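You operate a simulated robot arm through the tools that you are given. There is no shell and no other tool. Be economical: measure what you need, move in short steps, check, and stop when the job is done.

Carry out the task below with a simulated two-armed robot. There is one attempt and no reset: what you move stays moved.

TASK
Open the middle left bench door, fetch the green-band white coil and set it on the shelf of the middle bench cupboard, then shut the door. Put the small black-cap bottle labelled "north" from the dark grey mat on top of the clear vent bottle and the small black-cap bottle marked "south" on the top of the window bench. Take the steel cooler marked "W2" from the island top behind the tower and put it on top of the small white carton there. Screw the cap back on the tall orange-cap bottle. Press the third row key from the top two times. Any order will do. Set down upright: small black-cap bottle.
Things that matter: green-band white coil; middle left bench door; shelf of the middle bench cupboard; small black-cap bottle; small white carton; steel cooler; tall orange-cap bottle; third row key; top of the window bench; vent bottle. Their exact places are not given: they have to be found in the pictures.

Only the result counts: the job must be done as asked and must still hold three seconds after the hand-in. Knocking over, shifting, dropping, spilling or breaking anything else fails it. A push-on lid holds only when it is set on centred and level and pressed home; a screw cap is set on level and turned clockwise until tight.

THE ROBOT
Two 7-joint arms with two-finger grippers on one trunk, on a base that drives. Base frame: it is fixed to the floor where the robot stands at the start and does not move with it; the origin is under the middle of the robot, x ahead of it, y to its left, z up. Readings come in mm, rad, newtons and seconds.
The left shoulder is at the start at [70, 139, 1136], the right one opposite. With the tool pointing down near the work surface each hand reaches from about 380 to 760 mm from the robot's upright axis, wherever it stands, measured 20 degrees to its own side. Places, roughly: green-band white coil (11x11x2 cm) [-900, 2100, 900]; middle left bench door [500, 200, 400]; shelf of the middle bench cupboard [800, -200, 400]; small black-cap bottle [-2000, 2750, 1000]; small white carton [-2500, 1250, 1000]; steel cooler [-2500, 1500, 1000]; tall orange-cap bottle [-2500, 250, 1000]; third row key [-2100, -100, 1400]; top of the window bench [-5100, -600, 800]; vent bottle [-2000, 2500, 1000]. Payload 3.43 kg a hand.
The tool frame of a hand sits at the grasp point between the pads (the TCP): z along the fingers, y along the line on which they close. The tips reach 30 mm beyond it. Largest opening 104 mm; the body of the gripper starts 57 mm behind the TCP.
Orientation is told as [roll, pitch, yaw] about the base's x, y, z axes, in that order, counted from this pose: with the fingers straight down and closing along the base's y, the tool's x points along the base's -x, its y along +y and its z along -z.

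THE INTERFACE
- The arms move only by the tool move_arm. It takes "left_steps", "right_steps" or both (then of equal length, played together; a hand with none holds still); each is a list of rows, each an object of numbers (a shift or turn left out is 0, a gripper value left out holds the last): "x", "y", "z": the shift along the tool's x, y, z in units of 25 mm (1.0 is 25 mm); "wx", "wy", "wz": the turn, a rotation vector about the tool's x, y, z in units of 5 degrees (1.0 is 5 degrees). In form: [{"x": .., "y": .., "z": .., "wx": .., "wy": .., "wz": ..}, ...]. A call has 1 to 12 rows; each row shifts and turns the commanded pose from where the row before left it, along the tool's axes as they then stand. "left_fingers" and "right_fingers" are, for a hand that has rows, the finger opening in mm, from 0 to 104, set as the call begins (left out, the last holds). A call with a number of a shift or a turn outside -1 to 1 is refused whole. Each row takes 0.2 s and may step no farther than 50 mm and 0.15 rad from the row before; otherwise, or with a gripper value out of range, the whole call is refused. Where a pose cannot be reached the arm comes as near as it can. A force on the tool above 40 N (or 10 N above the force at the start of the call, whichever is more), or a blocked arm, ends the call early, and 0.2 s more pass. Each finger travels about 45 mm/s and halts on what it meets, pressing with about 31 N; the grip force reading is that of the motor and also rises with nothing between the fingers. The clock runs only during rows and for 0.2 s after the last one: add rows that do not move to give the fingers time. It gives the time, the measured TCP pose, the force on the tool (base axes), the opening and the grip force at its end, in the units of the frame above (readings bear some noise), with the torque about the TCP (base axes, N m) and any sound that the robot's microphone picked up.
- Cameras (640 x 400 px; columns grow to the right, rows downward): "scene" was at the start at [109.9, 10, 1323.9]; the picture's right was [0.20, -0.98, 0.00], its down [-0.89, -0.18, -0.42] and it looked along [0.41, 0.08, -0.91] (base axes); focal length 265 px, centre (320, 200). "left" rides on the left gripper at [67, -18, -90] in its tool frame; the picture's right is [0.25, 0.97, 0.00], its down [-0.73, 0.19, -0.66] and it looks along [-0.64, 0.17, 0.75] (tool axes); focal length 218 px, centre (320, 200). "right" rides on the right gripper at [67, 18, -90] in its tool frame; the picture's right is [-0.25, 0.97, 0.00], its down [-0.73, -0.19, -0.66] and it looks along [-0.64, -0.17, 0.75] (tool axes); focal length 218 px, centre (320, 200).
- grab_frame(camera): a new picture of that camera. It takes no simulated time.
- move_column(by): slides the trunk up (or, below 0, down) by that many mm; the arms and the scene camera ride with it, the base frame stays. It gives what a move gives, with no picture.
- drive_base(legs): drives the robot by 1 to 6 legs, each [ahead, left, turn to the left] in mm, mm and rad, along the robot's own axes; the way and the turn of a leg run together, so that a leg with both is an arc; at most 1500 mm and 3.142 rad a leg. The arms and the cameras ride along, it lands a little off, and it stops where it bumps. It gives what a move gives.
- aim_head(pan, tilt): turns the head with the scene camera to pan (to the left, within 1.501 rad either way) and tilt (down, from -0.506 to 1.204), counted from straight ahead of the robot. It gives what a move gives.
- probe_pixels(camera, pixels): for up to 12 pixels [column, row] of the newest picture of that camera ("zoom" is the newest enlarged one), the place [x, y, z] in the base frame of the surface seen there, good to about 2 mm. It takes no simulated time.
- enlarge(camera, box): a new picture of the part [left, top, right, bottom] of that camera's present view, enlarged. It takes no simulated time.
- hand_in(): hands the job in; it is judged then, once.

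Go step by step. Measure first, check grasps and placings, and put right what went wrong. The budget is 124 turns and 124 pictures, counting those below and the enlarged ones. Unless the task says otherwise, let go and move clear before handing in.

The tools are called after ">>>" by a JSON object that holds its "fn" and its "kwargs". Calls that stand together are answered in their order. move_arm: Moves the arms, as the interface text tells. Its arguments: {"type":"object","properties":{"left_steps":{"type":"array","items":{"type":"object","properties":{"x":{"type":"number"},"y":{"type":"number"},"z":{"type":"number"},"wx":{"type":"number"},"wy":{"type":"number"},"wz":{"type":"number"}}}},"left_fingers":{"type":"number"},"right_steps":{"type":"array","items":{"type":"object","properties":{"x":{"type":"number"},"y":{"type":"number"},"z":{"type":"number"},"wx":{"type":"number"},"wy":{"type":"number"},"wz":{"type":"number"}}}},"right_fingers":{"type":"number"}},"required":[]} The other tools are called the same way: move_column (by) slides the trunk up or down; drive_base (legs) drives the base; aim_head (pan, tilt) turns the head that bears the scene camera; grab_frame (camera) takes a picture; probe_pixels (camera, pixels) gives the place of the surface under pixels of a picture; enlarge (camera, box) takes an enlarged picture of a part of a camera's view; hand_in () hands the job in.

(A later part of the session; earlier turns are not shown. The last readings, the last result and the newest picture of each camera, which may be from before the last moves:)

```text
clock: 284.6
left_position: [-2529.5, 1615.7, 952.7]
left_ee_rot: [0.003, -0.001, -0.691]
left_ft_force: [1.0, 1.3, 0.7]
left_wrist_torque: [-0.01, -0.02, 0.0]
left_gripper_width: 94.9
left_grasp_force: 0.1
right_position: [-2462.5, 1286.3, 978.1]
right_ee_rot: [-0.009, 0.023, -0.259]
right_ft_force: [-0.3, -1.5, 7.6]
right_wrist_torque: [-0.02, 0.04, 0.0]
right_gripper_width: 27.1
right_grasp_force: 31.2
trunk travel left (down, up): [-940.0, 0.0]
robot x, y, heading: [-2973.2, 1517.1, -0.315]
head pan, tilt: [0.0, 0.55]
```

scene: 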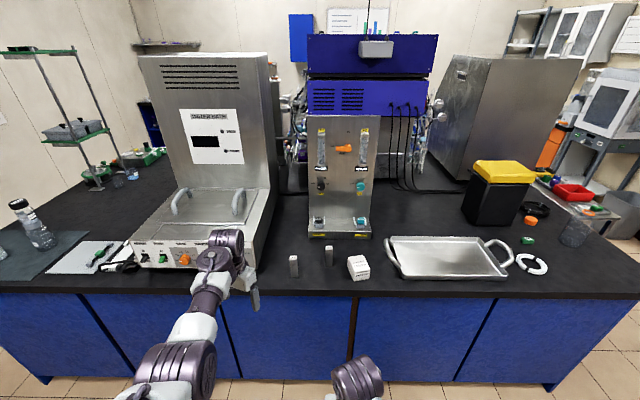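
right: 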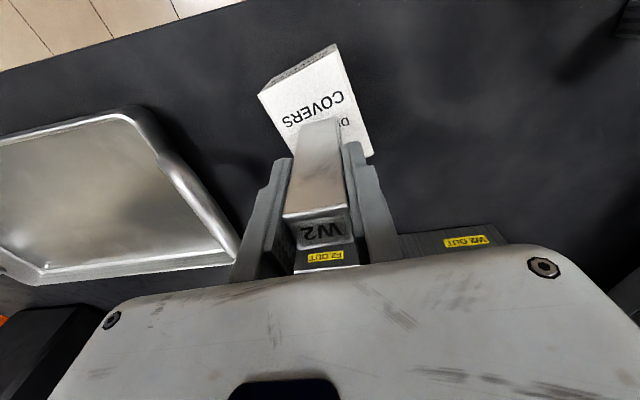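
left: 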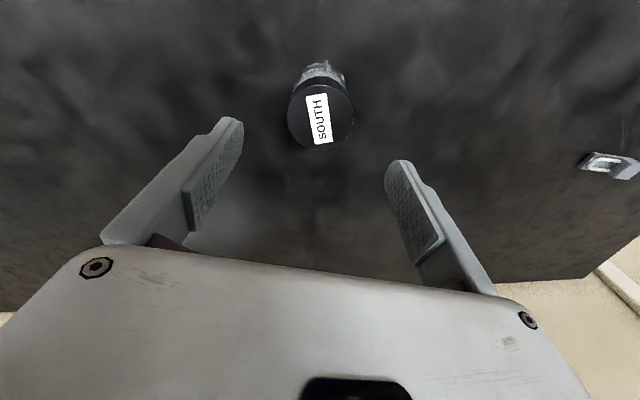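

Contact felt (7.6 N). I'll open, rise 25 mm and back straight off, then look.

>>> {"fn": "move_arm", "kwargs": {"right_steps": [{}, {}, {}, {}, {"z": -0.5}, {"z": -0.5}], "right_fingers": 80}}

>>> {"fn": "drive_base", "kwargs": {"legs": [[-300, 0, 0]]}}

>>> {"fn": "aim_head", "kwargs": {"pan": -0.3, "tilt": 0.45}}

>>> {"fn": "grab_frame", "kwargs": {"camera": "scene"}}

```text
clock: 286.0
left_position: [-2529.8, 1616.9, 953.8]
left_ee_rot: [0.001, -0.002, -0.687]
left_ft_force: [1.6, 0.2, 0.4]
left_wrist_torque: [0.02, 0.0, -0.03]
left_gripper_width: 95.1
left_grasp_force: 0.0
right_position: [-2461.2, 1287.6, 1001.0]
right_ee_rot: [-0.012, 0.025, -0.26]
right_ft_force: [0.3, -0.2, 0.3]
right_wrist_torque: [0.0, 0.0, 0.03]
right_gripper_width: 80.1
right_grasp_force: 0.0
trunk travel left (down, up): [-940.0, 0.0]
robot x, y, heading: [-2975.1, 1514.0, -0.311]
head pan, tilt: [0.0, 0.55]
```

```text
clock: 288.1
left_position: [-2812.7, 1706.0, 952.2]
left_ee_rot: [0.001, 0.001, -0.687]
left_ft_force: [0.7, -0.4, -0.1]
left_wrist_torque: [0.0, 0.01, -0.01]
left_gripper_width: 95.2
left_grasp_force: 0.0
right_position: [-2747.6, 1379.1, 1000.5]
right_ee_rot: [-0.008, 0.029, -0.259]
right_ft_force: [0.7, -0.7, -0.9]
right_wrist_torque: [-0.01, 0.02, 0.01]
right_gripper_width: 79.8
right_grasp_force: 0.1
trunk travel left (down, up): [-940.0, 0.0]
robot x, y, heading: [-3262.7, 1609.4, -0.308]
head pan, tilt: [0.0, 0.55]
```

```text
clock: 288.9
left_position: [-2814.4, 1706.3, 953.2]
left_ee_rot: [0.001, -0.004, -0.688]
left_ft_force: [-0.8, -0.9, 0.8]
left_wrist_torque: [0.03, 0.01, -0.04]
left_gripper_width: 94.9
left_grasp_force: 0.0
right_position: [-2747.8, 1380.3, 1001.9]
right_ee_rot: [-0.01, 0.026, -0.258]
right_ft_force: [-0.7, 0.8, 0.1]
right_wrist_torque: [-0.02, -0.02, 0.01]
right_gripper_width: 80.1
right_grasp_force: 0.0
trunk travel left (down, up): [-940.0, 0.0]
robot x, y, heading: [-3263.5, 1604.3, -0.309]
head pan, tilt: [-0.3, 0.45]
```

```text
53 pictures are left
```

scene: 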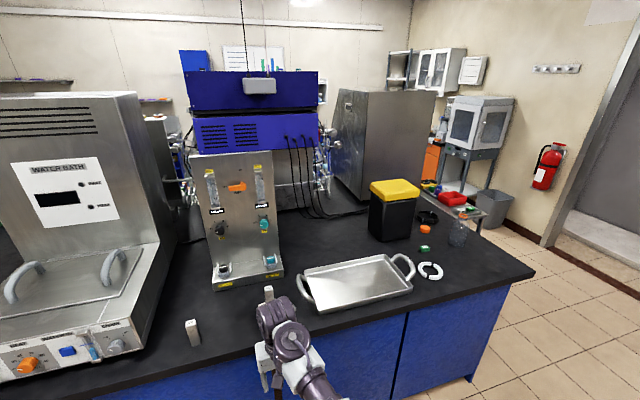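

W2's top shows at (268,292), standing. Further right are a bottle (457,235) and a loose orange cap (425,230); I'll zoom there and on W2.

>>> {"fn": "enlarge", "kwargs": {"camera": "scene", "box": [350, 160, 510, 290]}}

>>> {"fn": "probe_pixels", "kwargs": {"camera": "zoom", "pixels": [[300, 277], [300, 290], [430, 285], [432, 245], [445, 325], [320, 432], [300, 360], [570, 450]]}}

>>> {"fn": "enlarge", "kwargs": {"camera": "scene", "box": [230, 260, 310, 320]}}

```text
3.08 times, centred on (430, 225) of scene
```

zoom: 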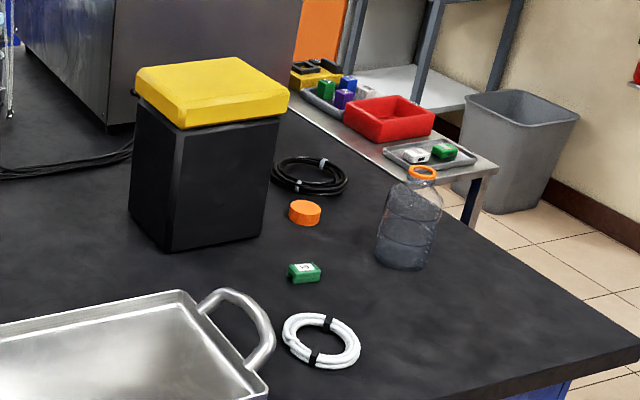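

```text
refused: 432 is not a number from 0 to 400
```

```text
6.67 times, centred on (270, 290) of scene
```

zoom: 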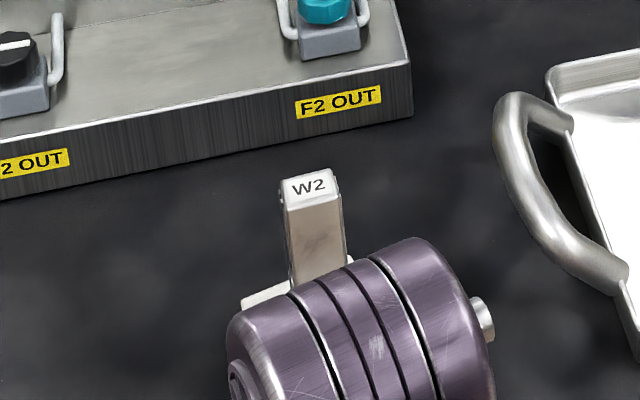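

W2 stands well on the carton. The cap lies beside a clear bottle with an orange neck ring; I'll drive right to face them and measure.

>>> {"fn": "drive_base", "kwargs": {"legs": [[0, -900, 0]]}}

>>> {"fn": "aim_head", "kwargs": {"pan": -0.1, "tilt": 0.4}}

>>> {"fn": "grab_frame", "kwargs": {"camera": "scene"}}

```text
clock: 293.5
left_position: [-3084.6, 863.3, 952.4]
left_ee_rot: [0.002, -0.002, -0.686]
left_ft_force: [0.4, 0.1, 0.5]
left_wrist_torque: [0.0, 0.01, -0.04]
left_gripper_width: 94.6
left_grasp_force: 0.0
right_position: [-3017.2, 535.6, 1002.0]
right_ee_rot: [-0.013, 0.027, -0.257]
right_ft_force: [-0.4, 0.0, 1.2]
right_wrist_torque: [0.03, 0.03, 0.02]
right_gripper_width: 80.0
right_grasp_force: 0.1
trunk travel left (down, up): [-940.0, 0.0]
robot x, y, heading: [-3531.3, 761.2, -0.312]
head pan, tilt: [-0.3, 0.45]
```

```text
clock: 294.3
left_position: [-3085.0, 862.7, 952.6]
left_ee_rot: [0.001, -0.002, -0.686]
left_ft_force: [0.7, 0.3, 0.4]
left_wrist_torque: [0.04, 0.01, 0.01]
left_gripper_width: 94.9
left_grasp_force: 0.0
right_position: [-3017.4, 536.2, 1001.4]
right_ee_rot: [-0.008, 0.026, -0.258]
right_ft_force: [-0.3, -0.3, 0.0]
right_wrist_torque: [-0.02, 0.04, 0.02]
right_gripper_width: 80.0
right_grasp_force: 0.1
trunk travel left (down, up): [-940.0, 0.0]
robot x, y, heading: [-3529.8, 758.9, -0.31]
head pan, tilt: [-0.099, 0.4]
```

```text
50 pictures are left
```

scene: 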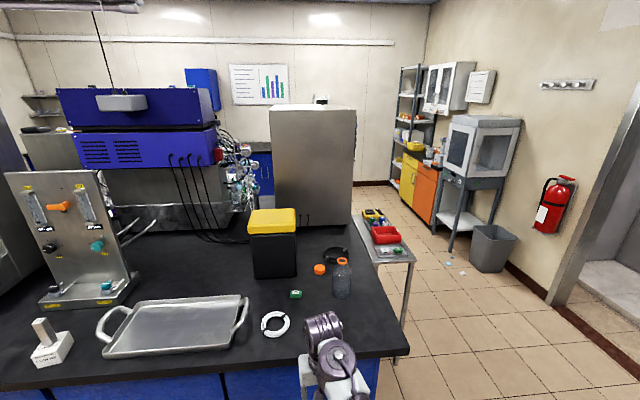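

>>> {"fn": "enlarge", "kwargs": {"camera": "scene", "box": [285, 240, 375, 310]}}

```text
5.71 times, centred on (330, 275) of scene
```

zoom: 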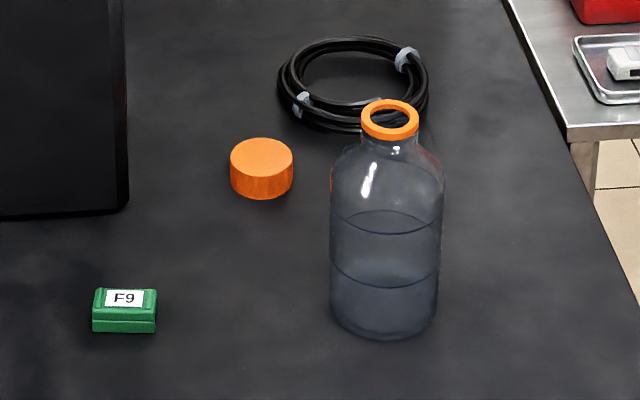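

>>> {"fn": "probe_pixels", "kwargs": {"camera": "zoom", "pixels": [[262, 155], [234, 157], [290, 157], [262, 190], [390, 135], [363, 118], [417, 118], [390, 102], [385, 330], [335, 300], [437, 300], [125, 298]]}}

```text
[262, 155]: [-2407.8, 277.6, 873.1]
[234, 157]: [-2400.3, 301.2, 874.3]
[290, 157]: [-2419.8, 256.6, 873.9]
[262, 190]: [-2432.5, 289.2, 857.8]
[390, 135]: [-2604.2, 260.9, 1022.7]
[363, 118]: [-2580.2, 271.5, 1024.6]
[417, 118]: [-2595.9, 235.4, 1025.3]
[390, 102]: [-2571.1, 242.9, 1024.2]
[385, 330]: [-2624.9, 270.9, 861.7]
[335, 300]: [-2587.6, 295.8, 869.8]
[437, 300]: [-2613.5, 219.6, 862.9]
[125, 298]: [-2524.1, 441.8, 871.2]
```

The cap (Ø49, top 874) is at (−2410, 279) and the bottle mouth (Ø40, rim 1025) at (−2588, 253), about 280–440 mm in from this side. I'll check the island's end and the trolley for a better stance.

>>> {"fn": "probe_pixels", "kwargs": {"camera": "scene", "pixels": [[408, 350], [378, 290], [362, 235], [376, 262], [414, 257], [398, 350], [350, 212], [385, 209], [440, 330], [407, 325]]}}

>>> {"fn": "probe_pixels", "kwargs": {"camera": "zoom", "pixels": [[568, 138], [520, 30], [560, 120], [620, 260], [350, 50], [40, 210]]}}

```text
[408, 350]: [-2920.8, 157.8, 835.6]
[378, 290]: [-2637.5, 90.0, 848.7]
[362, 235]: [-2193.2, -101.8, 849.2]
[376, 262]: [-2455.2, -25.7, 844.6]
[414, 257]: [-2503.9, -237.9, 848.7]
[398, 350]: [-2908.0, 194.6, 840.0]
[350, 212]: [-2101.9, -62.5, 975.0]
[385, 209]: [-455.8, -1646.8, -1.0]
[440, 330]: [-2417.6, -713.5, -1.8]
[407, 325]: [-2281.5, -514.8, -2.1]
```

```text
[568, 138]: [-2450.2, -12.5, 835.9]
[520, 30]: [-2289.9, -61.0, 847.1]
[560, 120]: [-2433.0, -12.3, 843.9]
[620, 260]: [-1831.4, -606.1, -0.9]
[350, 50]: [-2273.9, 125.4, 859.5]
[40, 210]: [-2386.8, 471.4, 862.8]
```

The island's end edge is v≈−752 and the trolley occupies u>−2320, so I'll stand at its end facing +v, left of the trolley. I'll drive round there.

>>> {"fn": "drive_base", "kwargs": {"legs": [[342, -1031, 0], [0, 0, 1.567], [0, -640, 0]]}}

>>> {"fn": "aim_head", "kwargs": {"pan": -0.25, "tilt": 0.45}}

>>> {"fn": "grab_frame", "kwargs": {"camera": "scene"}}

```text
clock: 306.7
left_position: [-3005.8, -83.3, 952.2]
left_ee_rot: [0.0, -0.001, 0.846]
left_ft_force: [-0.4, 0.1, 0.2]
left_wrist_torque: [-0.02, 0.01, -0.01]
left_gripper_width: 95.1
left_grasp_force: 0.0
right_position: [-2675.6, -27.7, 1002.2]
right_ee_rot: [-0.009, 0.028, 1.276]
right_ft_force: [-0.9, 0.5, 0.7]
right_wrist_torque: [0.0, -0.03, 0.01]
right_gripper_width: 80.0
right_grasp_force: 0.0
trunk travel left (down, up): [-940.0, 0.0]
robot x, y, heading: [-2917.9, -534.8, 1.222]
head pan, tilt: [-0.099, 0.4]
```

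```text
clock: 307.4
left_position: [-3005.0, -83.1, 953.1]
left_ee_rot: [0.002, -0.001, 0.848]
left_ft_force: [0.3, 0.0, 0.1]
left_wrist_torque: [-0.02, 0.0, 0.02]
left_gripper_width: 95.1
left_grasp_force: 0.1
right_position: [-2675.6, -29.6, 1001.2]
right_ee_rot: [-0.008, 0.025, 1.276]
right_ft_force: [0.3, 0.3, 0.2]
right_wrist_torque: [0.05, -0.01, 0.01]
right_gripper_width: 79.9
right_grasp_force: 0.0
trunk travel left (down, up): [-940.0, 0.0]
robot x, y, heading: [-2918.2, -539.5, 1.223]
head pan, tilt: [-0.25, 0.45]
```

```text
48 pictures are left
```

scene: 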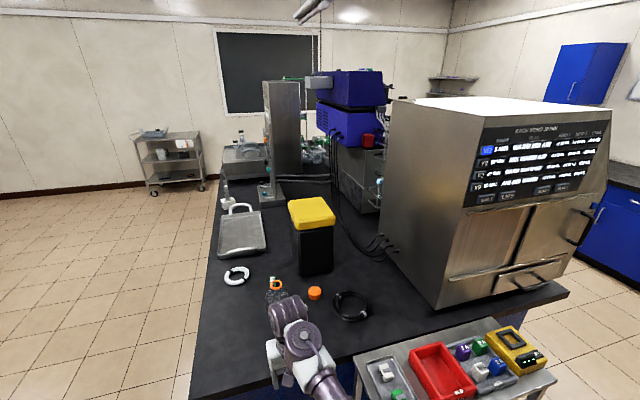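

The panel with the row keys is in view at (485,150–190) for later. For the cap: I'll lower the trunk so the arm reaches further, tuck the left hand a little, and extend the right hand ahead-right.

>>> {"fn": "move_column", "kwargs": {"by": -120}}

>>> {"fn": "move_arm", "kwargs": {"right_steps": [{"x": -0.81, "y": -0.87, "z": -0.4}, {"x": -0.81, "y": -0.87, "z": -0.4}, {"x": -0.81, "y": -0.87, "z": -0.4}, {"x": -0.81, "y": -0.87, "z": -0.4}, {"x": -0.81, "y": -0.87, "z": -0.4}, {"x": -0.81, "y": -0.87, "z": -0.4}, {"x": -0.81, "y": -0.87, "z": -0.4}], "left_steps": [{"x": 0.8}, {"x": 0.8}, {"x": 0.8}, {"x": 0.8}, {}, {}, {}]}}

>>> {"fn": "move_arm", "kwargs": {"right_steps": [{"wz": -1}, {"wz": -1}, {"wz": -1}, {"wz": -1}, {"wz": -1}, {"wz": -1}, {"wz": -1}, {"wz": -1}, {"wz": -1}, {"wz": -1}, {"wz": -1}, {"wz": -1}]}}

>>> {"fn": "move_arm", "kwargs": {"right_steps": [{"wz": -1}, {"wz": -1}, {"wz": -1}, {"wz": -1}, {"wz": -1}, {"wz": -1}, {"wz": -1}, {"wz": -1}, {"wz": -1}, {"wz": -1}, {"wz": -1}, {"wz": -1}]}}

```text
clock: 308.9
left_position: [-3005.3, -83.0, 832.5]
left_ee_rot: [0.0, -0.003, 0.847]
left_ft_force: [-0.2, 1.0, 0.3]
left_wrist_torque: [0.0, 0.02, -0.01]
left_gripper_width: 94.8
left_grasp_force: 0.0
right_position: [-2676.2, -27.7, 882.3]
right_ee_rot: [-0.009, 0.025, 1.275]
right_ft_force: [-0.2, 0.0, -0.5]
right_wrist_torque: [-0.01, -0.04, -0.01]
right_gripper_width: 80.1
right_grasp_force: 0.1
trunk travel left (down, up): [-820.0, 120.0]
robot x, y, heading: [-2919.8, -535.1, 1.224]
head pan, tilt: [-0.25, 0.45]
```

```text
clock: 310.5
left_position: [-3057.6, -144.5, 833.2]
left_ee_rot: [0.002, -0.003, 0.849]
left_ft_force: [0.3, -0.8, 0.6]
left_wrist_torque: [-0.01, 0.0, 0.04]
left_gripper_width: 94.9
left_grasp_force: 0.0
right_position: [-2489.1, 54.2, 953.6]
right_ee_rot: [-0.008, 0.023, 1.278]
right_ft_force: [0.2, 0.1, -1.4]
right_wrist_torque: [0.03, 0.02, -0.01]
right_gripper_width: 79.7
right_grasp_force: 0.0
right hand out of reach, approached as far as the arm can: row 7
trunk travel left (down, up): [-820.0, 120.0]
robot x, y, heading: [-2919.2, -533.6, 1.231]
head pan, tilt: [-0.25, 0.45]
```

```text
clock: 313.1
left_position: [-3056.4, -144.3, 833.6]
left_ee_rot: [0.001, 0.0, 0.849]
left_ft_force: [-0.9, 0.9, 0.3]
left_wrist_torque: [0.04, 0.0, -0.01]
left_gripper_width: 95.1
left_grasp_force: 0.0
right_position: [-2491.5, 52.7, 952.4]
right_ee_rot: [0.017, 0.02, 2.326]
right_ft_force: [-0.2, 0.1, -0.6]
right_wrist_torque: [0.0, 0.01, 0.02]
right_gripper_width: 79.6
right_grasp_force: 0.0
trunk travel left (down, up): [-820.0, 120.0]
robot x, y, heading: [-2914.3, -532.8, 1.227]
head pan, tilt: [-0.25, 0.45]
```

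```text
clock: 315.7
left_position: [-3057.8, -143.3, 833.7]
left_ee_rot: [0.0, -0.001, 0.848]
left_ft_force: [0.4, 0.3, -0.2]
left_wrist_torque: [-0.01, -0.01, 0.01]
left_gripper_width: 94.8
left_grasp_force: 0.1
right_position: [-2488.9, 52.7, 952.4]
right_ee_rot: [0.027, -0.005, -2.912]
right_ft_force: [0.1, 0.5, -0.1]
right_wrist_torque: [0.01, -0.03, -0.04]
right_gripper_width: 80.0
right_grasp_force: 0.1
trunk travel left (down, up): [-820.0, 120.0]
robot x, y, heading: [-2921.3, -536.7, 1.224]
head pan, tilt: [-0.25, 0.45]
```

The hand is turned 120° back and reaches well. I'll level it, then drive 239 mm ahead so it's over the cap, and look.

>>> {"fn": "move_arm", "kwargs": {"right_steps": [{"wx": 0.31, "wy": 0.06}, {}]}}

>>> {"fn": "drive_base", "kwargs": {"legs": [[239, 0, 0]]}}

>>> {"fn": "grab_frame", "kwargs": {"camera": "right"}}

>>> {"fn": "grab_frame", "kwargs": {"camera": "scene"}}

```text
clock: 316.3
left_position: [-3057.5, -143.8, 832.8]
left_ee_rot: [0.0, -0.004, 0.85]
left_ft_force: [0.2, 0.5, -0.5]
left_wrist_torque: [-0.02, 0.01, -0.01]
left_gripper_width: 95.1
left_grasp_force: 0.0
right_position: [-2489.4, 53.2, 952.8]
right_ee_rot: [0.0, 0.002, -2.909]
right_ft_force: [0.7, 0.2, 0.9]
right_wrist_torque: [-0.03, -0.03, 0.01]
right_gripper_width: 80.0
right_grasp_force: 0.0
trunk travel left (down, up): [-820.0, 120.0]
robot x, y, heading: [-2919.3, -530.8, 1.227]
head pan, tilt: [-0.25, 0.45]
```

```text
clock: 318.1
left_position: [-2978.2, 81.4, 833.8]
left_ee_rot: [0.001, -0.002, 0.85]
left_ft_force: [0.2, -0.1, 0.1]
left_wrist_torque: [-0.02, 0.0, 0.02]
left_gripper_width: 94.8
left_grasp_force: 0.1
right_position: [-2410.3, 278.1, 953.2]
right_ee_rot: [-0.001, 0.0, -2.909]
right_ft_force: [-0.8, -0.8, 0.2]
right_wrist_torque: [0.01, 0.01, -0.02]
right_gripper_width: 79.9
right_grasp_force: 0.1
trunk travel left (down, up): [-820.0, 120.0]
robot x, y, heading: [-2839.3, -306.7, 1.234]
head pan, tilt: [-0.25, 0.45]
```

```text
47 pictures are left
```

right: 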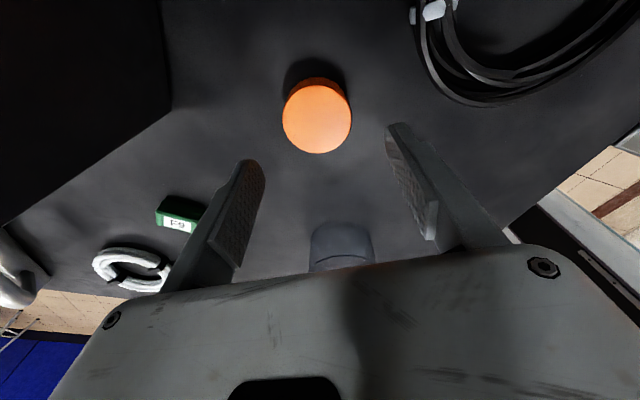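

```text
46 pictures are left
```

scene: 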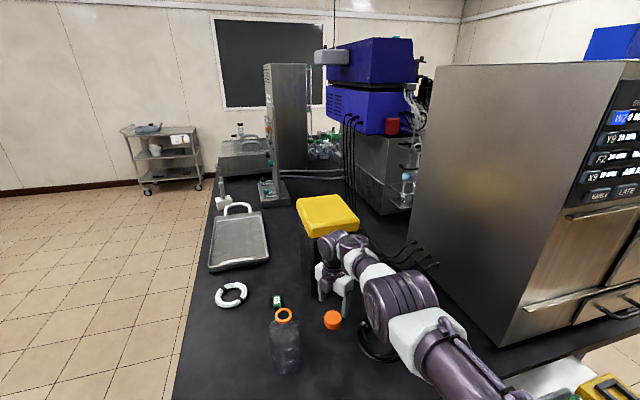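

The cap is at (317,118) in the hand camera; I'll probe it to centre the hand.

>>> {"fn": "probe_pixels", "kwargs": {"camera": "right", "pixels": [[286, 118], [347, 118], [317, 88], [317, 148], [317, 118]]}}

>>> {"fn": "probe_pixels", "kwargs": {"camera": "scene", "pixels": [[275, 314], [292, 314], [283, 308], [283, 323], [332, 318]]}}

```text
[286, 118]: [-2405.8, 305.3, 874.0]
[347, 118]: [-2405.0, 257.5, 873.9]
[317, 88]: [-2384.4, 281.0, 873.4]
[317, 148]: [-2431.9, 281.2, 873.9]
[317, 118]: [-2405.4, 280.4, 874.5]
```

```text
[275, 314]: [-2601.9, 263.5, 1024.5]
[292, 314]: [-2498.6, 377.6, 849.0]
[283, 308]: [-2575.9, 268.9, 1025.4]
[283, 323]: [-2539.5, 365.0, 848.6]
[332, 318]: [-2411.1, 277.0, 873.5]
```

I'll shift 4 mm, go down to TCP 885 (tips 5 mm above the top) and grip the cap.

>>> {"fn": "move_arm", "kwargs": {"right_steps": [{"x": 0.12, "y": -0.1}, {"z": 0.9}, {"z": 0.9}, {"z": 0.9}, {"z": 0.04}]}}

>>> {"fn": "move_arm", "kwargs": {"right_steps": [{}, {}, {}, {}], "right_fingers": 0}}

>>> {"fn": "move_column", "kwargs": {"by": 100}}

>>> {"fn": "grab_frame", "kwargs": {"camera": "right"}}

```text
clock: 319.3
left_position: [-2977.2, 81.5, 833.8]
left_ee_rot: [0.002, -0.001, 0.85]
left_ft_force: [0.1, 0.2, 0.7]
left_wrist_torque: [-0.03, 0.01, -0.02]
left_gripper_width: 94.9
left_grasp_force: 0.1
right_position: [-2418.7, 267.3, 888.9]
right_ee_rot: [0.0, 0.001, -2.908]
right_ft_force: [-1.0, -0.3, -0.5]
right_wrist_torque: [-0.01, 0.04, 0.04]
right_gripper_width: 79.9
right_grasp_force: 0.0
right hand out of reach, approached as far as the arm can: row 2, 3, 4
trunk travel left (down, up): [-820.0, 120.0]
robot x, y, heading: [-2838.6, -304.4, 1.227]
head pan, tilt: [-0.25, 0.45]
```

```text
clock: 320.3
left_position: [-2978.2, 81.2, 832.5]
left_ee_rot: [0.001, -0.002, 0.852]
left_ft_force: [0.2, 0.8, -0.6]
left_wrist_torque: [0.0, -0.01, -0.01]
left_gripper_width: 94.8
left_grasp_force: 0.0
right_position: [-2417.5, 266.6, 891.0]
right_ee_rot: [-0.001, 0.002, -2.91]
right_ft_force: [-0.4, -0.3, 0.2]
right_wrist_torque: [0.01, 0.02, 0.02]
right_gripper_width: 51.4
right_grasp_force: 31.0
trunk travel left (down, up): [-820.0, 120.0]
robot x, y, heading: [-2839.8, -310.0, 1.225]
head pan, tilt: [-0.25, 0.45]
```

```text
clock: 321.6
left_position: [-2977.9, 81.0, 932.3]
left_ee_rot: [0.002, -0.001, 0.853]
left_ft_force: [0.7, 0.7, -0.3]
left_wrist_torque: [0.01, 0.01, 0.0]
left_gripper_width: 95.0
left_grasp_force: 0.1
right_position: [-2418.0, 266.7, 989.7]
right_ee_rot: [0.001, 0.002, -2.907]
right_ft_force: [-0.7, 0.5, 0.0]
right_wrist_torque: [0.0, -0.02, 0.02]
right_gripper_width: 51.2
right_grasp_force: 30.8
trunk travel left (down, up): [-920.0, 20.0]
robot x, y, heading: [-2839.9, -309.1, 1.227]
head pan, tilt: [-0.25, 0.45]
```

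```text
45 pictures are left
```

right: 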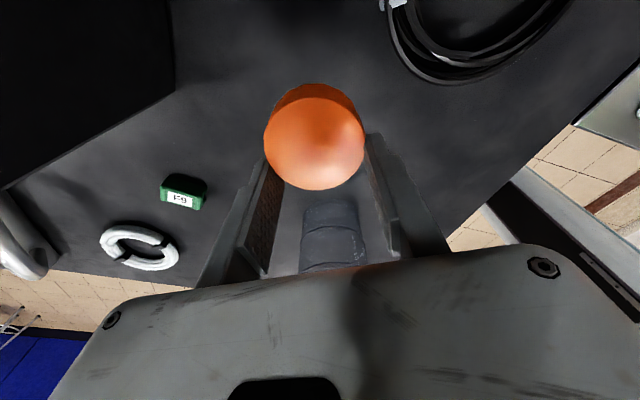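

The cap was caught about 12 mm off the pads' centre because the arm was at its limit. I'll set it back down, open, shift the base 7 ahead and 11 right, and regrip.

>>> {"fn": "move_column", "kwargs": {"by": -100}}

>>> {"fn": "move_arm", "kwargs": {"right_steps": [{}, {}, {}], "right_fingers": 80}}

>>> {"fn": "drive_base", "kwargs": {"legs": [[7, -11, 0]]}}

>>> {"fn": "grab_frame", "kwargs": {"camera": "right"}}

```text
clock: 323.0
left_position: [-2977.7, 81.8, 833.3]
left_ee_rot: [0.002, -0.001, 0.852]
left_ft_force: [0.3, 0.1, 0.4]
left_wrist_torque: [0.02, 0.01, 0.0]
left_gripper_width: 94.9
left_grasp_force: 0.1
right_position: [-2417.8, 266.0, 890.4]
right_ee_rot: [0.001, 0.002, -2.908]
right_ft_force: [0.4, 0.0, -0.4]
right_wrist_torque: [0.01, -0.01, 0.0]
right_gripper_width: 51.3
right_grasp_force: 30.5
trunk travel left (down, up): [-820.0, 120.0]
robot x, y, heading: [-2839.9, -310.1, 1.232]
head pan, tilt: [-0.25, 0.45]
```

```text
clock: 323.8
left_position: [-2977.8, 81.8, 833.6]
left_ee_rot: [0.001, -0.001, 0.852]
left_ft_force: [-0.2, -0.6, 0.1]
left_wrist_torque: [0.04, 0.02, 0.0]
left_gripper_width: 94.9
left_grasp_force: 0.2
right_position: [-2417.3, 266.0, 890.8]
right_ee_rot: [-0.002, 0.003, -2.905]
right_ft_force: [-0.6, -0.3, 0.5]
right_wrist_torque: [0.0, -0.02, 0.02]
right_gripper_width: 80.0
right_grasp_force: 0.0
trunk travel left (down, up): [-820.0, 120.0]
robot x, y, heading: [-2840.3, -305.3, 1.225]
head pan, tilt: [-0.25, 0.45]
```

```text
clock: 324.5
left_position: [-2967.3, 82.3, 833.1]
left_ee_rot: [-0.001, -0.004, 0.852]
left_ft_force: [-0.2, -0.7, -0.5]
left_wrist_torque: [0.02, -0.05, 0.0]
left_gripper_width: 94.7
left_grasp_force: 0.0
right_position: [-2408.4, 269.2, 891.5]
right_ee_rot: [0.0, 0.006, -2.908]
right_ft_force: [0.4, -0.2, 0.0]
right_wrist_torque: [0.01, -0.03, -0.03]
right_gripper_width: 80.0
right_grasp_force: 0.0
trunk travel left (down, up): [-820.0, 120.0]
robot x, y, heading: [-2828.3, -304.4, 1.228]
head pan, tilt: [-0.25, 0.45]
```

```text
44 pictures are left
```

right: 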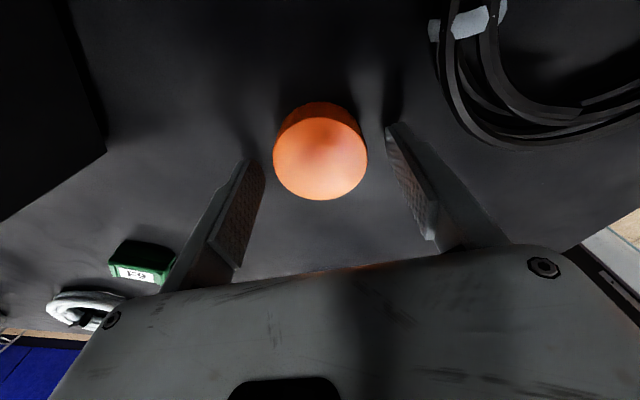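

>>> {"fn": "probe_pixels", "kwargs": {"camera": "right", "pixels": [[276, 155], [365, 155], [320, 118], [320, 196], [320, 155]]}}

```text
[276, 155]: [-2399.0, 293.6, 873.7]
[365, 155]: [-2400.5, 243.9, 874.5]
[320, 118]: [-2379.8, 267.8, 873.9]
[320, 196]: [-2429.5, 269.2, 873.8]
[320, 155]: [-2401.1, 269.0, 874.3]
```

The cap centre is now 4 mm off; a last 4 mm base nudge and 4 mm lower, then grip and lift.

>>> {"fn": "drive_base", "kwargs": {"legs": [[1, -4, 0]]}}

>>> {"fn": "move_column", "kwargs": {"by": -5}}

>>> {"fn": "move_arm", "kwargs": {"right_steps": [{}, {}, {}, {}], "right_fingers": 0}}

>>> {"fn": "move_column", "kwargs": {"by": 125}}

>>> {"fn": "grab_frame", "kwargs": {"camera": "right"}}

```text
clock: 325.2
left_position: [-2962.2, 83.5, 833.6]
left_ee_rot: [0.003, -0.001, 0.852]
left_ft_force: [-0.8, 1.6, 0.5]
left_wrist_torque: [0.02, 0.01, 0.02]
left_gripper_width: 94.8
left_grasp_force: 0.1
right_position: [-2402.9, 269.3, 891.2]
right_ee_rot: [0.001, 0.003, -2.907]
right_ft_force: [0.4, -0.2, 0.1]
right_wrist_torque: [0.01, -0.03, 0.0]
right_gripper_width: 79.9
right_grasp_force: 0.1
trunk travel left (down, up): [-820.0, 120.0]
robot x, y, heading: [-2823.9, -305.0, 1.231]
head pan, tilt: [-0.25, 0.45]
```

```text
clock: 325.8
left_position: [-2961.8, 82.9, 828.8]
left_ee_rot: [0.001, -0.003, 0.851]
left_ft_force: [0.3, -0.4, -0.4]
left_wrist_torque: [0.01, -0.02, -0.03]
left_gripper_width: 95.0
left_grasp_force: 0.1
right_position: [-2402.1, 268.0, 884.8]
right_ee_rot: [-0.002, 0.003, -2.908]
right_ft_force: [0.2, -0.8, -0.3]
right_wrist_torque: [0.02, -0.01, -0.03]
right_gripper_width: 79.8
right_grasp_force: 0.0
trunk travel left (down, up): [-815.0, 125.0]
robot x, y, heading: [-2822.1, -307.4, 1.232]
head pan, tilt: [-0.25, 0.45]
```

```text
clock: 326.8
left_position: [-2961.1, 82.7, 828.4]
left_ee_rot: [0.002, -0.002, 0.851]
left_ft_force: [-0.2, 0.5, 0.2]
left_wrist_torque: [-0.01, -0.03, 0.0]
left_gripper_width: 94.7
left_grasp_force: 0.1
right_position: [-2402.0, 268.6, 885.7]
right_ee_rot: [0.0, 0.002, -2.907]
right_ft_force: [0.3, -0.6, -0.1]
right_wrist_torque: [-0.02, -0.03, 0.02]
right_gripper_width: 52.2
right_grasp_force: 31.6
trunk travel left (down, up): [-815.0, 125.0]
robot x, y, heading: [-2822.6, -306.6, 1.227]
head pan, tilt: [-0.25, 0.45]
```

```text
clock: 328.3
left_position: [-2960.8, 84.2, 952.3]
left_ee_rot: [0.003, -0.003, 0.851]
left_ft_force: [0.6, 0.7, 1.6]
left_wrist_torque: [0.02, -0.05, 0.01]
left_gripper_width: 95.0
left_grasp_force: 0.1
right_position: [-2401.9, 269.7, 1009.7]
right_ee_rot: [0.0, 0.0, -2.907]
right_ft_force: [-0.4, -0.5, 0.1]
right_wrist_torque: [0.0, -0.01, -0.03]
right_gripper_width: 52.0
right_grasp_force: 30.7
trunk travel left (down, up): [-940.0, 0.0]
robot x, y, heading: [-2823.9, -302.7, 1.229]
head pan, tilt: [-0.25, 0.45]
```

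```text
43 pictures are left
```

right: 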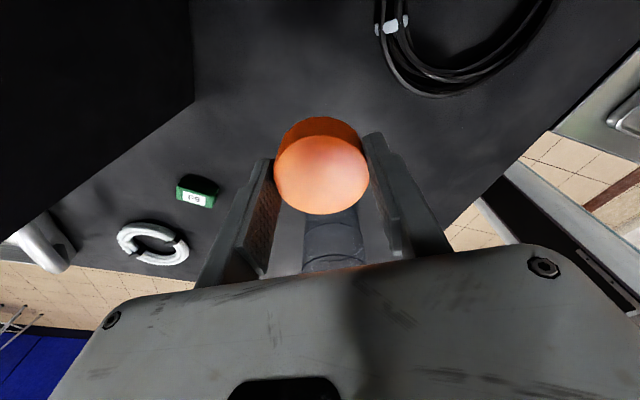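

The cap is well centred in the grip now, its bottom 36 mm under the TCP. I'll pull the hand back toward the bottle's side and raise it 65 mm.

>>> {"fn": "move_arm", "kwargs": {"right_steps": [{"z": -0.7}, {"x": -0.7, "z": -0.6}, {"x": -0.8, "z": -0.6}, {"x": -0.8, "z": -0.6}, {"x": -0.8, "z": -0.4}, {"x": -0.5}]}}

>>> {"fn": "enlarge", "kwargs": {"camera": "scene", "box": [230, 230, 390, 400]}}

```text
clock: 329.7
left_position: [-2961.7, 83.9, 953.2]
left_ee_rot: [0.001, -0.002, 0.851]
left_ft_force: [-0.1, -0.1, -0.2]
left_wrist_torque: [0.01, 0.02, 0.01]
left_gripper_width: 95.0
left_grasp_force: 0.0
right_position: [-2487.3, 247.6, 1081.7]
right_ee_rot: [-0.001, 0.003, -2.907]
right_ft_force: [0.5, 0.3, 0.8]
right_wrist_torque: [0.03, -0.02, 0.0]
right_gripper_width: 52.1
right_grasp_force: 31.0
trunk travel left (down, up): [-940.0, 0.0]
robot x, y, heading: [-2823.9, -302.2, 1.23]
head pan, tilt: [-0.25, 0.45]
```

```text
2.35 times, centred on (310, 315) of scene
```

zoom: 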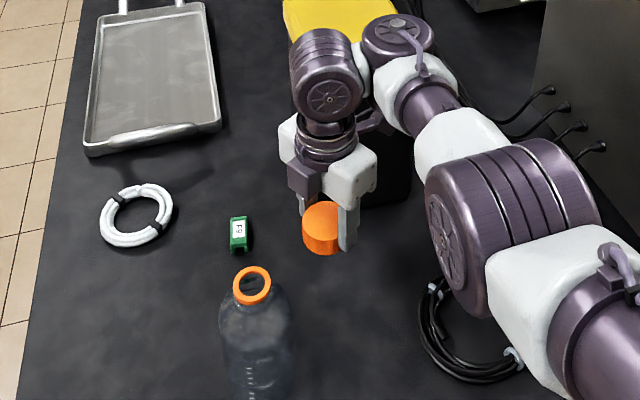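

Now the cap's bottom is at z≈1046, 20 mm above the rim. I'll probe the mouth ring for its exact centre.

>>> {"fn": "probe_pixels", "kwargs": {"camera": "zoom", "pixels": [[236, 285], [268, 285], [252, 302], [252, 270], [240, 296], [264, 274], [241, 275], [264, 296]]}}

```text
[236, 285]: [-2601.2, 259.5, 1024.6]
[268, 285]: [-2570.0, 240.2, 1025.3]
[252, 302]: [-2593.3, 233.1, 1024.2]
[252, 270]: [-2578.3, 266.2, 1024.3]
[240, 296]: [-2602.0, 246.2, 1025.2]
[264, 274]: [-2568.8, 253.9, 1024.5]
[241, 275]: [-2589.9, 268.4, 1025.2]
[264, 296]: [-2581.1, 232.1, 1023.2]
```

The mouth centre is (−2585.6, 250.0). I'll shift the base so the cap comes over it and check the cap's position in the hand.

>>> {"fn": "drive_base", "kwargs": {"legs": [[-31, 93, 0]]}}

>>> {"fn": "grab_frame", "kwargs": {"camera": "right"}}

>>> {"fn": "probe_pixels", "kwargs": {"camera": "right", "pixels": [[278, 168], [362, 168], [320, 140], [320, 205], [318, 170], [300, 150], [345, 195]]}}

```text
clock: 330.9
left_position: [-3056.1, 85.8, 953.0]
left_ee_rot: [0.005, -0.001, 0.853]
left_ft_force: [0.3, -0.5, -0.1]
left_wrist_torque: [-0.03, 0.01, 0.04]
left_gripper_width: 95.0
left_grasp_force: 0.0
right_position: [-2581.4, 250.1, 1080.4]
right_ee_rot: [0.001, 0.0, -2.908]
right_ft_force: [0.5, 0.3, -0.2]
right_wrist_torque: [-0.02, 0.03, 0.03]
right_gripper_width: 52.2
right_grasp_force: 31.2
trunk travel left (down, up): [-940.0, 0.0]
robot x, y, heading: [-2919.5, -302.9, 1.235]
head pan, tilt: [-0.25, 0.45]
```

```text
41 pictures are left
```

right: 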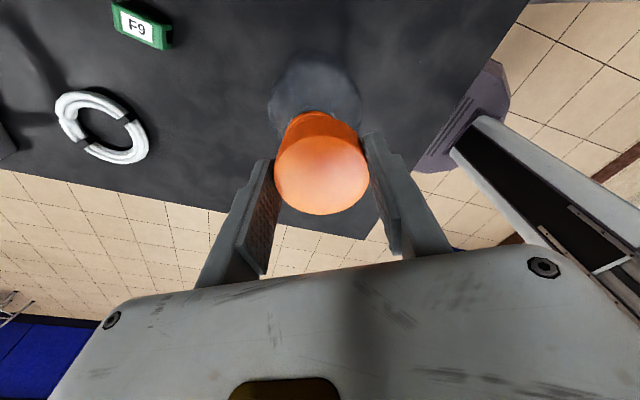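

```text
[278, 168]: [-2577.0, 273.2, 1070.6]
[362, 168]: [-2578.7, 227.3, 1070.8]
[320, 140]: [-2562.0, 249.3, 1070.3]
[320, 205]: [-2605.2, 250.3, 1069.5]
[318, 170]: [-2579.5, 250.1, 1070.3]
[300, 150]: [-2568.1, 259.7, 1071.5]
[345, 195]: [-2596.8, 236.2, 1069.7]
```

The cap's centre in the hand works out at (−2585.3, 250.2), right over the mouth, though 4 mm off the hand's axis, which I'll compensate when turning. I'll lower step by step and watch the force.

>>> {"fn": "move_column", "kwargs": {"by": -19}}

>>> {"fn": "move_arm", "kwargs": {"right_steps": [{"z": 0.08}, {"z": 0.08}]}}

>>> {"fn": "enlarge", "kwargs": {"camera": "scene", "box": [250, 220, 410, 400]}}

```text
clock: 331.5
left_position: [-3058.8, 85.1, 935.2]
left_ee_rot: [0.001, -0.002, 0.851]
left_ft_force: [-0.1, -0.3, 0.5]
left_wrist_torque: [-0.01, 0.02, 0.02]
left_gripper_width: 94.9
left_grasp_force: 0.1
right_position: [-2584.6, 250.8, 1062.8]
right_ee_rot: [0.0, 0.003, -2.908]
right_ft_force: [0.1, 0.2, -0.1]
right_wrist_torque: [-0.01, 0.01, -0.02]
right_gripper_width: 52.5
right_grasp_force: 32.0
trunk travel left (down, up): [-921.0, 19.0]
robot x, y, heading: [-2918.0, -302.2, 1.233]
head pan, tilt: [-0.25, 0.45]
```

```text
clock: 332.1
left_position: [-3060.8, 83.4, 934.7]
left_ee_rot: [0.002, -0.003, 0.853]
left_ft_force: [0.2, -0.3, 0.7]
left_wrist_torque: [0.02, -0.02, -0.01]
left_gripper_width: 95.0
left_grasp_force: 0.0
right_position: [-2586.9, 249.5, 1059.1]
right_ee_rot: [-0.001, 0.004, -2.907]
right_ft_force: [0.3, 1.6, 4.1]
right_wrist_torque: [0.09, -0.07, 0.02]
right_gripper_width: 52.2
right_grasp_force: 31.2
trunk travel left (down, up): [-921.0, 19.0]
robot x, y, heading: [-2920.3, -304.5, 1.233]
head pan, tilt: [-0.25, 0.45]
```

```text
2.22 times, centred on (330, 310) of scene
```

zoom: 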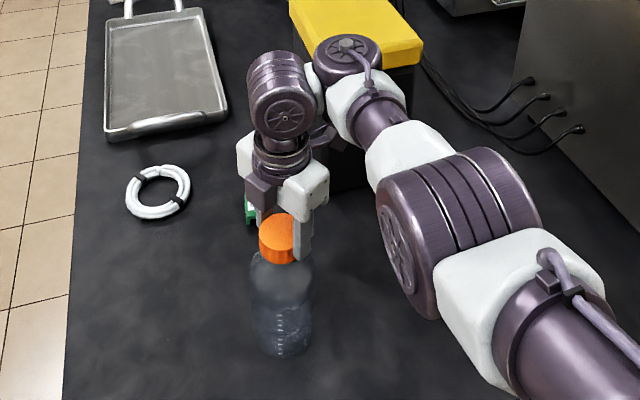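

Contact of 4 N with the cap seated level on the neck. Now I turn clockwise with a light downward feed.

>>> {"fn": "move_arm", "kwargs": {"right_steps": [{"wz": 1, "y": 0.006, "z": 0.02}, {"wz": 1, "y": 0.006, "z": 0.02}, {"wz": 1, "y": 0.006, "z": 0.02}, {"wz": 1, "y": 0.006, "z": 0.02}, {"wz": 1, "y": 0.006, "z": 0.02}, {"wz": 1, "y": 0.006, "z": 0.02}, {"wz": 1, "y": 0.006, "z": 0.02}, {"wz": 1, "y": 0.006, "z": 0.02}, {"wz": 1, "y": 0.006, "z": 0.02}, {"wz": 1, "y": 0.006, "z": 0.02}, {"wz": 1, "y": 0.006, "z": 0.02}, {"wz": 1, "y": 0.006, "z": 0.02}]}}

```text
clock: 334.7
left_position: [-3061.1, 82.8, 935.6]
left_ee_rot: [0.002, -0.005, 0.854]
left_ft_force: [0.3, -0.2, 0.1]
left_wrist_torque: [-0.01, 0.01, 0.01]
left_gripper_width: 94.9
left_grasp_force: 0.1
right_position: [-2586.9, 247.1, 1057.4]
right_ee_rot: [-0.006, -0.002, 2.326]
right_ft_force: [-1.5, 4.8, 30.7]
right_wrist_torque: [0.42, -0.3, 0.07]
right_gripper_width: 51.4
right_grasp_force: 31.4
trunk travel left (down, up): [-921.0, 19.0]
robot x, y, heading: [-2920.4, -304.3, 1.232]
head pan, tilt: [-0.25, 0.45]
```

Downward force has built to 31 N, so I continue turning without feed and see whether the thread draws the cap down.

>>> {"fn": "move_arm", "kwargs": {"right_steps": [{"wz": 1, "z": -0.02}, {"wz": 1}, {"wz": 1}, {"wz": 1}, {"wz": 1}, {"wz": 1}, {"wz": 1}, {"wz": 1}, {"wz": 1}, {"wz": 1}, {"wz": 1}, {"wz": 1}]}}

>>> {"fn": "grab_frame", "kwargs": {"camera": "right"}}

```text
clock: 337.3
left_position: [-3061.1, 82.8, 935.1]
left_ee_rot: [0.001, -0.006, 0.854]
left_ft_force: [0.6, -0.4, -0.2]
left_wrist_torque: [-0.03, 0.05, 0.01]
left_gripper_width: 94.8
left_grasp_force: 0.1
right_position: [-2587.0, 246.7, 1055.6]
right_ee_rot: [-0.001, -0.006, 1.278]
right_ft_force: [0.9, 5.9, 26.0]
right_wrist_torque: [0.14, -0.67, 0.12]
right_gripper_width: 50.9
right_grasp_force: 30.9
trunk travel left (down, up): [-921.0, 19.0]
robot x, y, heading: [-2920.1, -304.0, 1.23]
head pan, tilt: [-0.25, 0.45]
```

```text
39 pictures are left
```

right: 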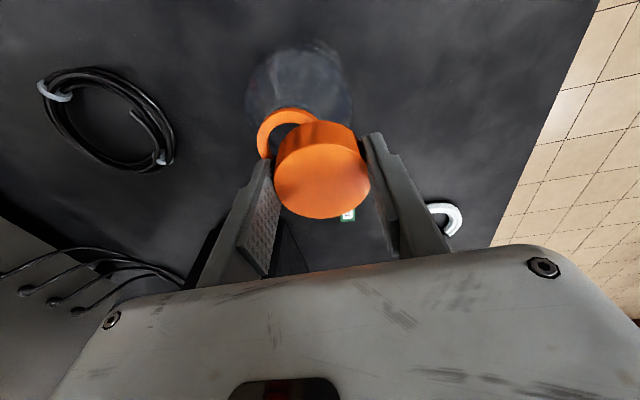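

The ring of the mouth shows beside the cap at (285,130): the cap is off-centre. I'll measure both right now.

>>> {"fn": "probe_pixels", "kwargs": {"camera": "right", "pixels": [[262, 140], [270, 122], [290, 114], [310, 115], [276, 178], [368, 178], [322, 145], [322, 214]]}}

>>> {"fn": "grab_frame", "kwargs": {"camera": "scene"}}

>>> {"fn": "enlarge", "kwargs": {"camera": "scene", "box": [280, 290, 360, 390]}}

```text
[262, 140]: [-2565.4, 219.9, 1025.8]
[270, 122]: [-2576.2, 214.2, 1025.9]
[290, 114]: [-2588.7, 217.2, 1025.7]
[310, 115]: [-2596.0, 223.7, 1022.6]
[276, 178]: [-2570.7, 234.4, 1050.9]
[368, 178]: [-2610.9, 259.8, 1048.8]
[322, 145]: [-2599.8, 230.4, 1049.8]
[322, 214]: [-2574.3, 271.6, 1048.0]
```

```text
38 pictures are left
```

scene: 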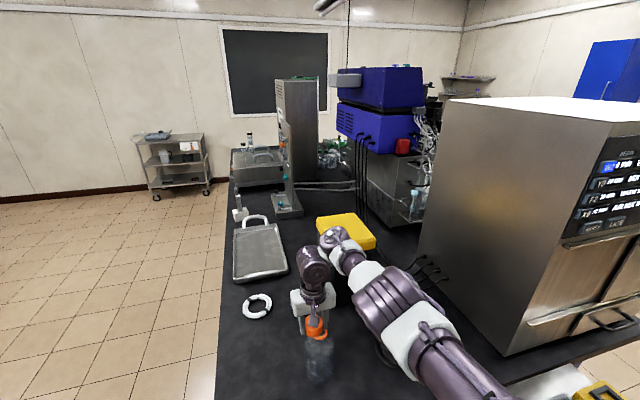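

```text
4.00 times, centred on (320, 340) of scene
```

zoom: 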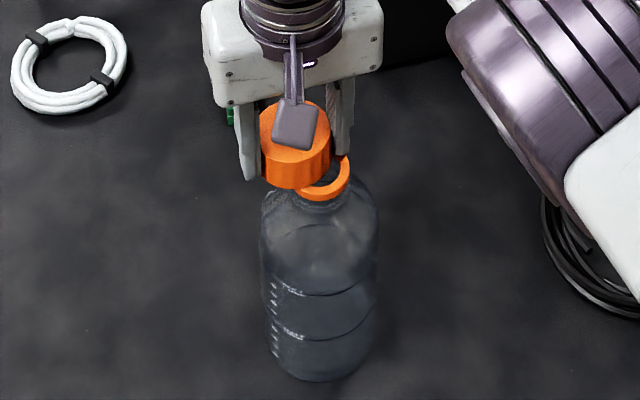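

The bottle was pushed about 19 mm (still upright) because the cap was not quite over it. I'll lift, turn the hand back, and re-measure both before trying again.

>>> {"fn": "move_arm", "kwargs": {"right_steps": [{"z": -0.5}, {"z": -0.5}, {"wz": -1}, {"wz": -1}, {"wz": -1}, {"wz": -1}, {"wz": -1}, {"wz": -1}, {"wz": -1}, {"wz": -1}, {"wz": -1}, {"wz": -1}]}}

>>> {"fn": "move_arm", "kwargs": {"right_steps": [{"wz": -1}, {"wz": -1}, {"wz": -1}, {"wz": -1}, {"wz": -1}, {"wz": -1}, {"wz": -1}, {"wz": -1}, {"wz": -1}, {"wz": -1}, {"wz": -1}, {"wz": -1}]}}

>>> {"fn": "move_arm", "kwargs": {"right_steps": [{"wz": -1}, {"wz": -1}, {"wz": -1}, {"wz": -1}, {"wz": -1}, {"wz": -1}]}}

>>> {"fn": "grab_frame", "kwargs": {"camera": "right"}}

>>> {"fn": "enlarge", "kwargs": {"camera": "scene", "box": [280, 290, 360, 390]}}

```text
clock: 339.9
left_position: [-3059.7, 85.0, 934.0]
left_ee_rot: [0.001, -0.001, 0.853]
left_ft_force: [0.5, -0.7, -0.1]
left_wrist_torque: [0.02, -0.05, -0.02]
left_gripper_width: 95.0
left_grasp_force: 0.0
right_position: [-2585.4, 249.0, 1079.0]
right_ee_rot: [-0.002, -0.001, 2.157]
right_ft_force: [-0.2, -1.2, -0.5]
right_wrist_torque: [0.03, 0.0, 0.03]
right_gripper_width: 50.3
right_grasp_force: 31.4
trunk travel left (down, up): [-921.0, 19.0]
robot x, y, heading: [-2919.6, -305.6, 1.235]
head pan, tilt: [-0.25, 0.45]
```

```text
clock: 342.5
left_position: [-3059.0, 85.0, 934.8]
left_ee_rot: [0.001, -0.002, 0.854]
left_ft_force: [-0.1, -0.1, -0.4]
left_wrist_torque: [0.01, 0.01, 0.01]
left_gripper_width: 94.9
left_grasp_force: 0.0
right_position: [-2585.3, 249.5, 1079.9]
right_ee_rot: [0.0, 0.003, -3.082]
right_ft_force: [0.3, 0.1, 0.3]
right_wrist_torque: [0.02, 0.03, -0.01]
right_gripper_width: 50.4
right_grasp_force: 30.9
trunk travel left (down, up): [-921.0, 19.0]
robot x, y, heading: [-2918.5, -302.1, 1.232]
head pan, tilt: [-0.25, 0.45]
```

```text
clock: 343.9
left_position: [-3059.1, 84.7, 934.7]
left_ee_rot: [0.002, -0.001, 0.854]
left_ft_force: [0.6, -0.3, 0.6]
left_wrist_torque: [0.01, 0.0, 0.03]
left_gripper_width: 94.8
left_grasp_force: 0.1
right_position: [-2586.0, 249.2, 1078.3]
right_ee_rot: [0.002, 0.001, -2.555]
right_ft_force: [-1.4, -0.6, -0.6]
right_wrist_torque: [0.01, -0.02, 0.0]
right_gripper_width: 50.4
right_grasp_force: 30.5
trunk travel left (down, up): [-921.0, 19.0]
robot x, y, heading: [-2920.9, -302.0, 1.228]
head pan, tilt: [-0.25, 0.45]
```

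```text
36 pictures are left
```

right: 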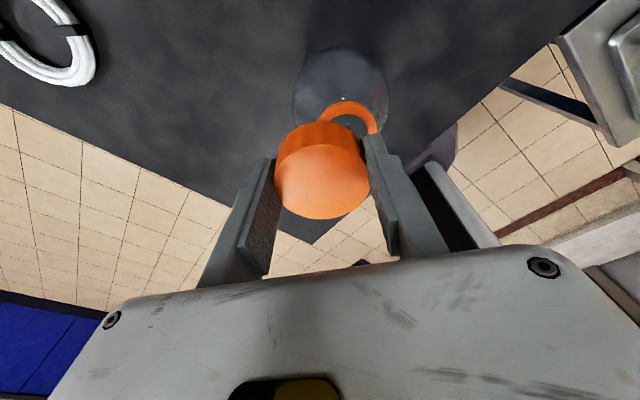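

```text
4.00 times, centred on (320, 340) of scene
```

zoom: 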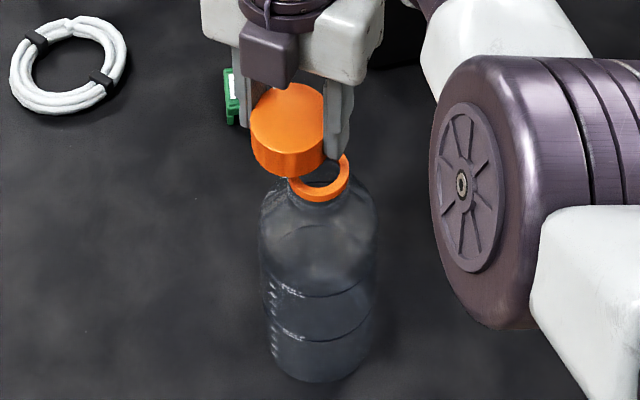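

I'll probe the ring and the cap together.

>>> {"fn": "probe_pixels", "kwargs": {"camera": "zoom", "pixels": [[346, 172], [342, 184], [330, 193], [318, 197], [303, 193], [294, 184], [255, 125], [318, 115], [290, 90], [288, 142]]}}

>>> {"fn": "probe_pixels", "kwargs": {"camera": "right", "pixels": [[325, 116], [335, 108], [348, 105], [362, 109], [372, 122], [278, 170], [368, 175], [322, 146], [322, 215], [322, 180]]}}

```text
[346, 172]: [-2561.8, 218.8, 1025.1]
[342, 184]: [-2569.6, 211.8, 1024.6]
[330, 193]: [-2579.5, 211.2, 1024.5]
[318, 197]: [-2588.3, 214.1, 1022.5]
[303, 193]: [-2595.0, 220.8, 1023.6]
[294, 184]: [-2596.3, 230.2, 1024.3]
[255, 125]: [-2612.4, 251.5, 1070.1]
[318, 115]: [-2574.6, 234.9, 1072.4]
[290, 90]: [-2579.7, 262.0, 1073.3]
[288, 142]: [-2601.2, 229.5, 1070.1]
```

```text
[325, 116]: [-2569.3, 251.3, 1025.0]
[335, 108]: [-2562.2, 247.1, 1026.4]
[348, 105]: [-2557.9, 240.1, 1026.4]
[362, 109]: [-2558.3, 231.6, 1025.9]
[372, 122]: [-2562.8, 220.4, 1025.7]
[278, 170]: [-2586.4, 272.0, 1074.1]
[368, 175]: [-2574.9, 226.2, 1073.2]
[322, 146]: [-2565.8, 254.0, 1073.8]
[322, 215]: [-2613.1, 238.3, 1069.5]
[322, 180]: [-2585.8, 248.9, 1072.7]
```

The cap must move about (+11.7, −15) to sit over the mouth. I'll shift by arm and check the alignment in both views.

>>> {"fn": "move_arm", "kwargs": {"right_steps": [{"x": 0.057, "y": 0.76}, {}, {}]}}

>>> {"fn": "grab_frame", "kwargs": {"camera": "right"}}

>>> {"fn": "enlarge", "kwargs": {"camera": "scene", "box": [280, 290, 360, 390]}}

```text
clock: 344.7
left_position: [-3058.9, 85.0, 934.6]
left_ee_rot: [0.002, -0.002, 0.854]
left_ft_force: [0.3, -0.1, -0.5]
left_wrist_torque: [-0.02, 0.01, 0.0]
left_gripper_width: 95.0
left_grasp_force: 0.0
right_position: [-2574.1, 237.5, 1076.7]
right_ee_rot: [0.002, 0.002, -2.559]
right_ft_force: [0.7, 0.4, -0.4]
right_wrist_torque: [-0.01, 0.01, 0.03]
right_gripper_width: 50.4
right_grasp_force: 30.9
right hand out of reach, approached as far as the arm can: row 1
trunk travel left (down, up): [-921.0, 19.0]
robot x, y, heading: [-2917.6, -303.8, 1.229]
head pan, tilt: [-0.25, 0.45]
```

```text
34 pictures are left
```

right: 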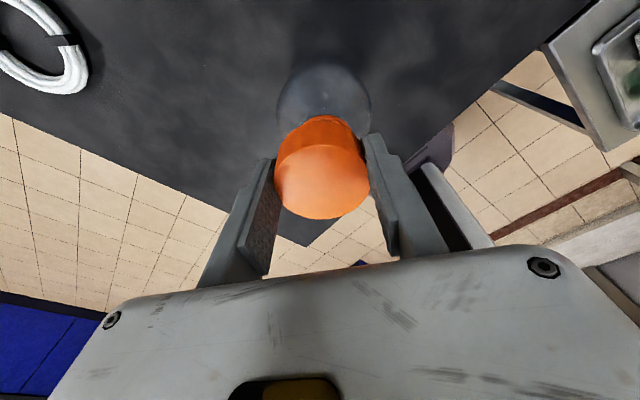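

```text
4.00 times, centred on (320, 340) of scene
```

zoom: 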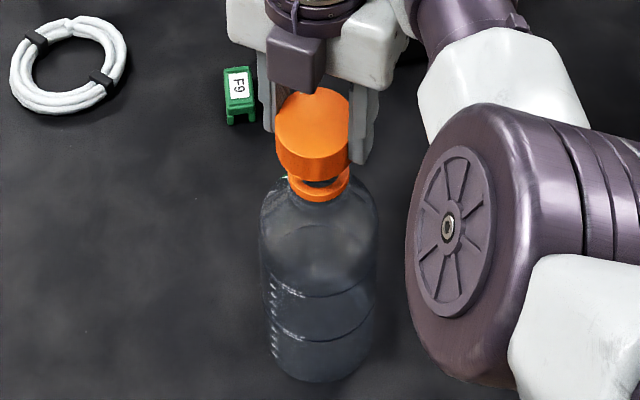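

Nearly aligned; I'll probe the ring and cap from the scene view to get the remaining offset.

>>> {"fn": "probe_pixels", "kwargs": {"camera": "zoom", "pixels": [[279, 125], [346, 125], [313, 92], [313, 153], [313, 122], [320, 199], [291, 184], [348, 180], [305, 196], [337, 194]]}}

>>> {"fn": "probe_pixels", "kwargs": {"camera": "right", "pixels": [[278, 175], [367, 175], [322, 153], [322, 215], [322, 183], [345, 120], [330, 117], [355, 124]]}}

```text
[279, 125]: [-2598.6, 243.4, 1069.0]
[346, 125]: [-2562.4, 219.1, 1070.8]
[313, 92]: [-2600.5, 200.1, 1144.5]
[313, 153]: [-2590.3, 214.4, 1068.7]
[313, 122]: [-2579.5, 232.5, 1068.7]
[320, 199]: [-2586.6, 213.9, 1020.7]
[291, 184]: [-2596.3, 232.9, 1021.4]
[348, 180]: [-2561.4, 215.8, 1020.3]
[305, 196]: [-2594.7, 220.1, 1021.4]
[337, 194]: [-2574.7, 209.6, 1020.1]
```

```text
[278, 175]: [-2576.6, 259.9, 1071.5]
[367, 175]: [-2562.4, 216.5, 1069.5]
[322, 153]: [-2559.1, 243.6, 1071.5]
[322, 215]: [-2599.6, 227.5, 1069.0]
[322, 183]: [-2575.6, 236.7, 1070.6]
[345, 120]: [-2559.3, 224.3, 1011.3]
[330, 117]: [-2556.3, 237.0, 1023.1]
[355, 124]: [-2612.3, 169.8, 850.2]
```

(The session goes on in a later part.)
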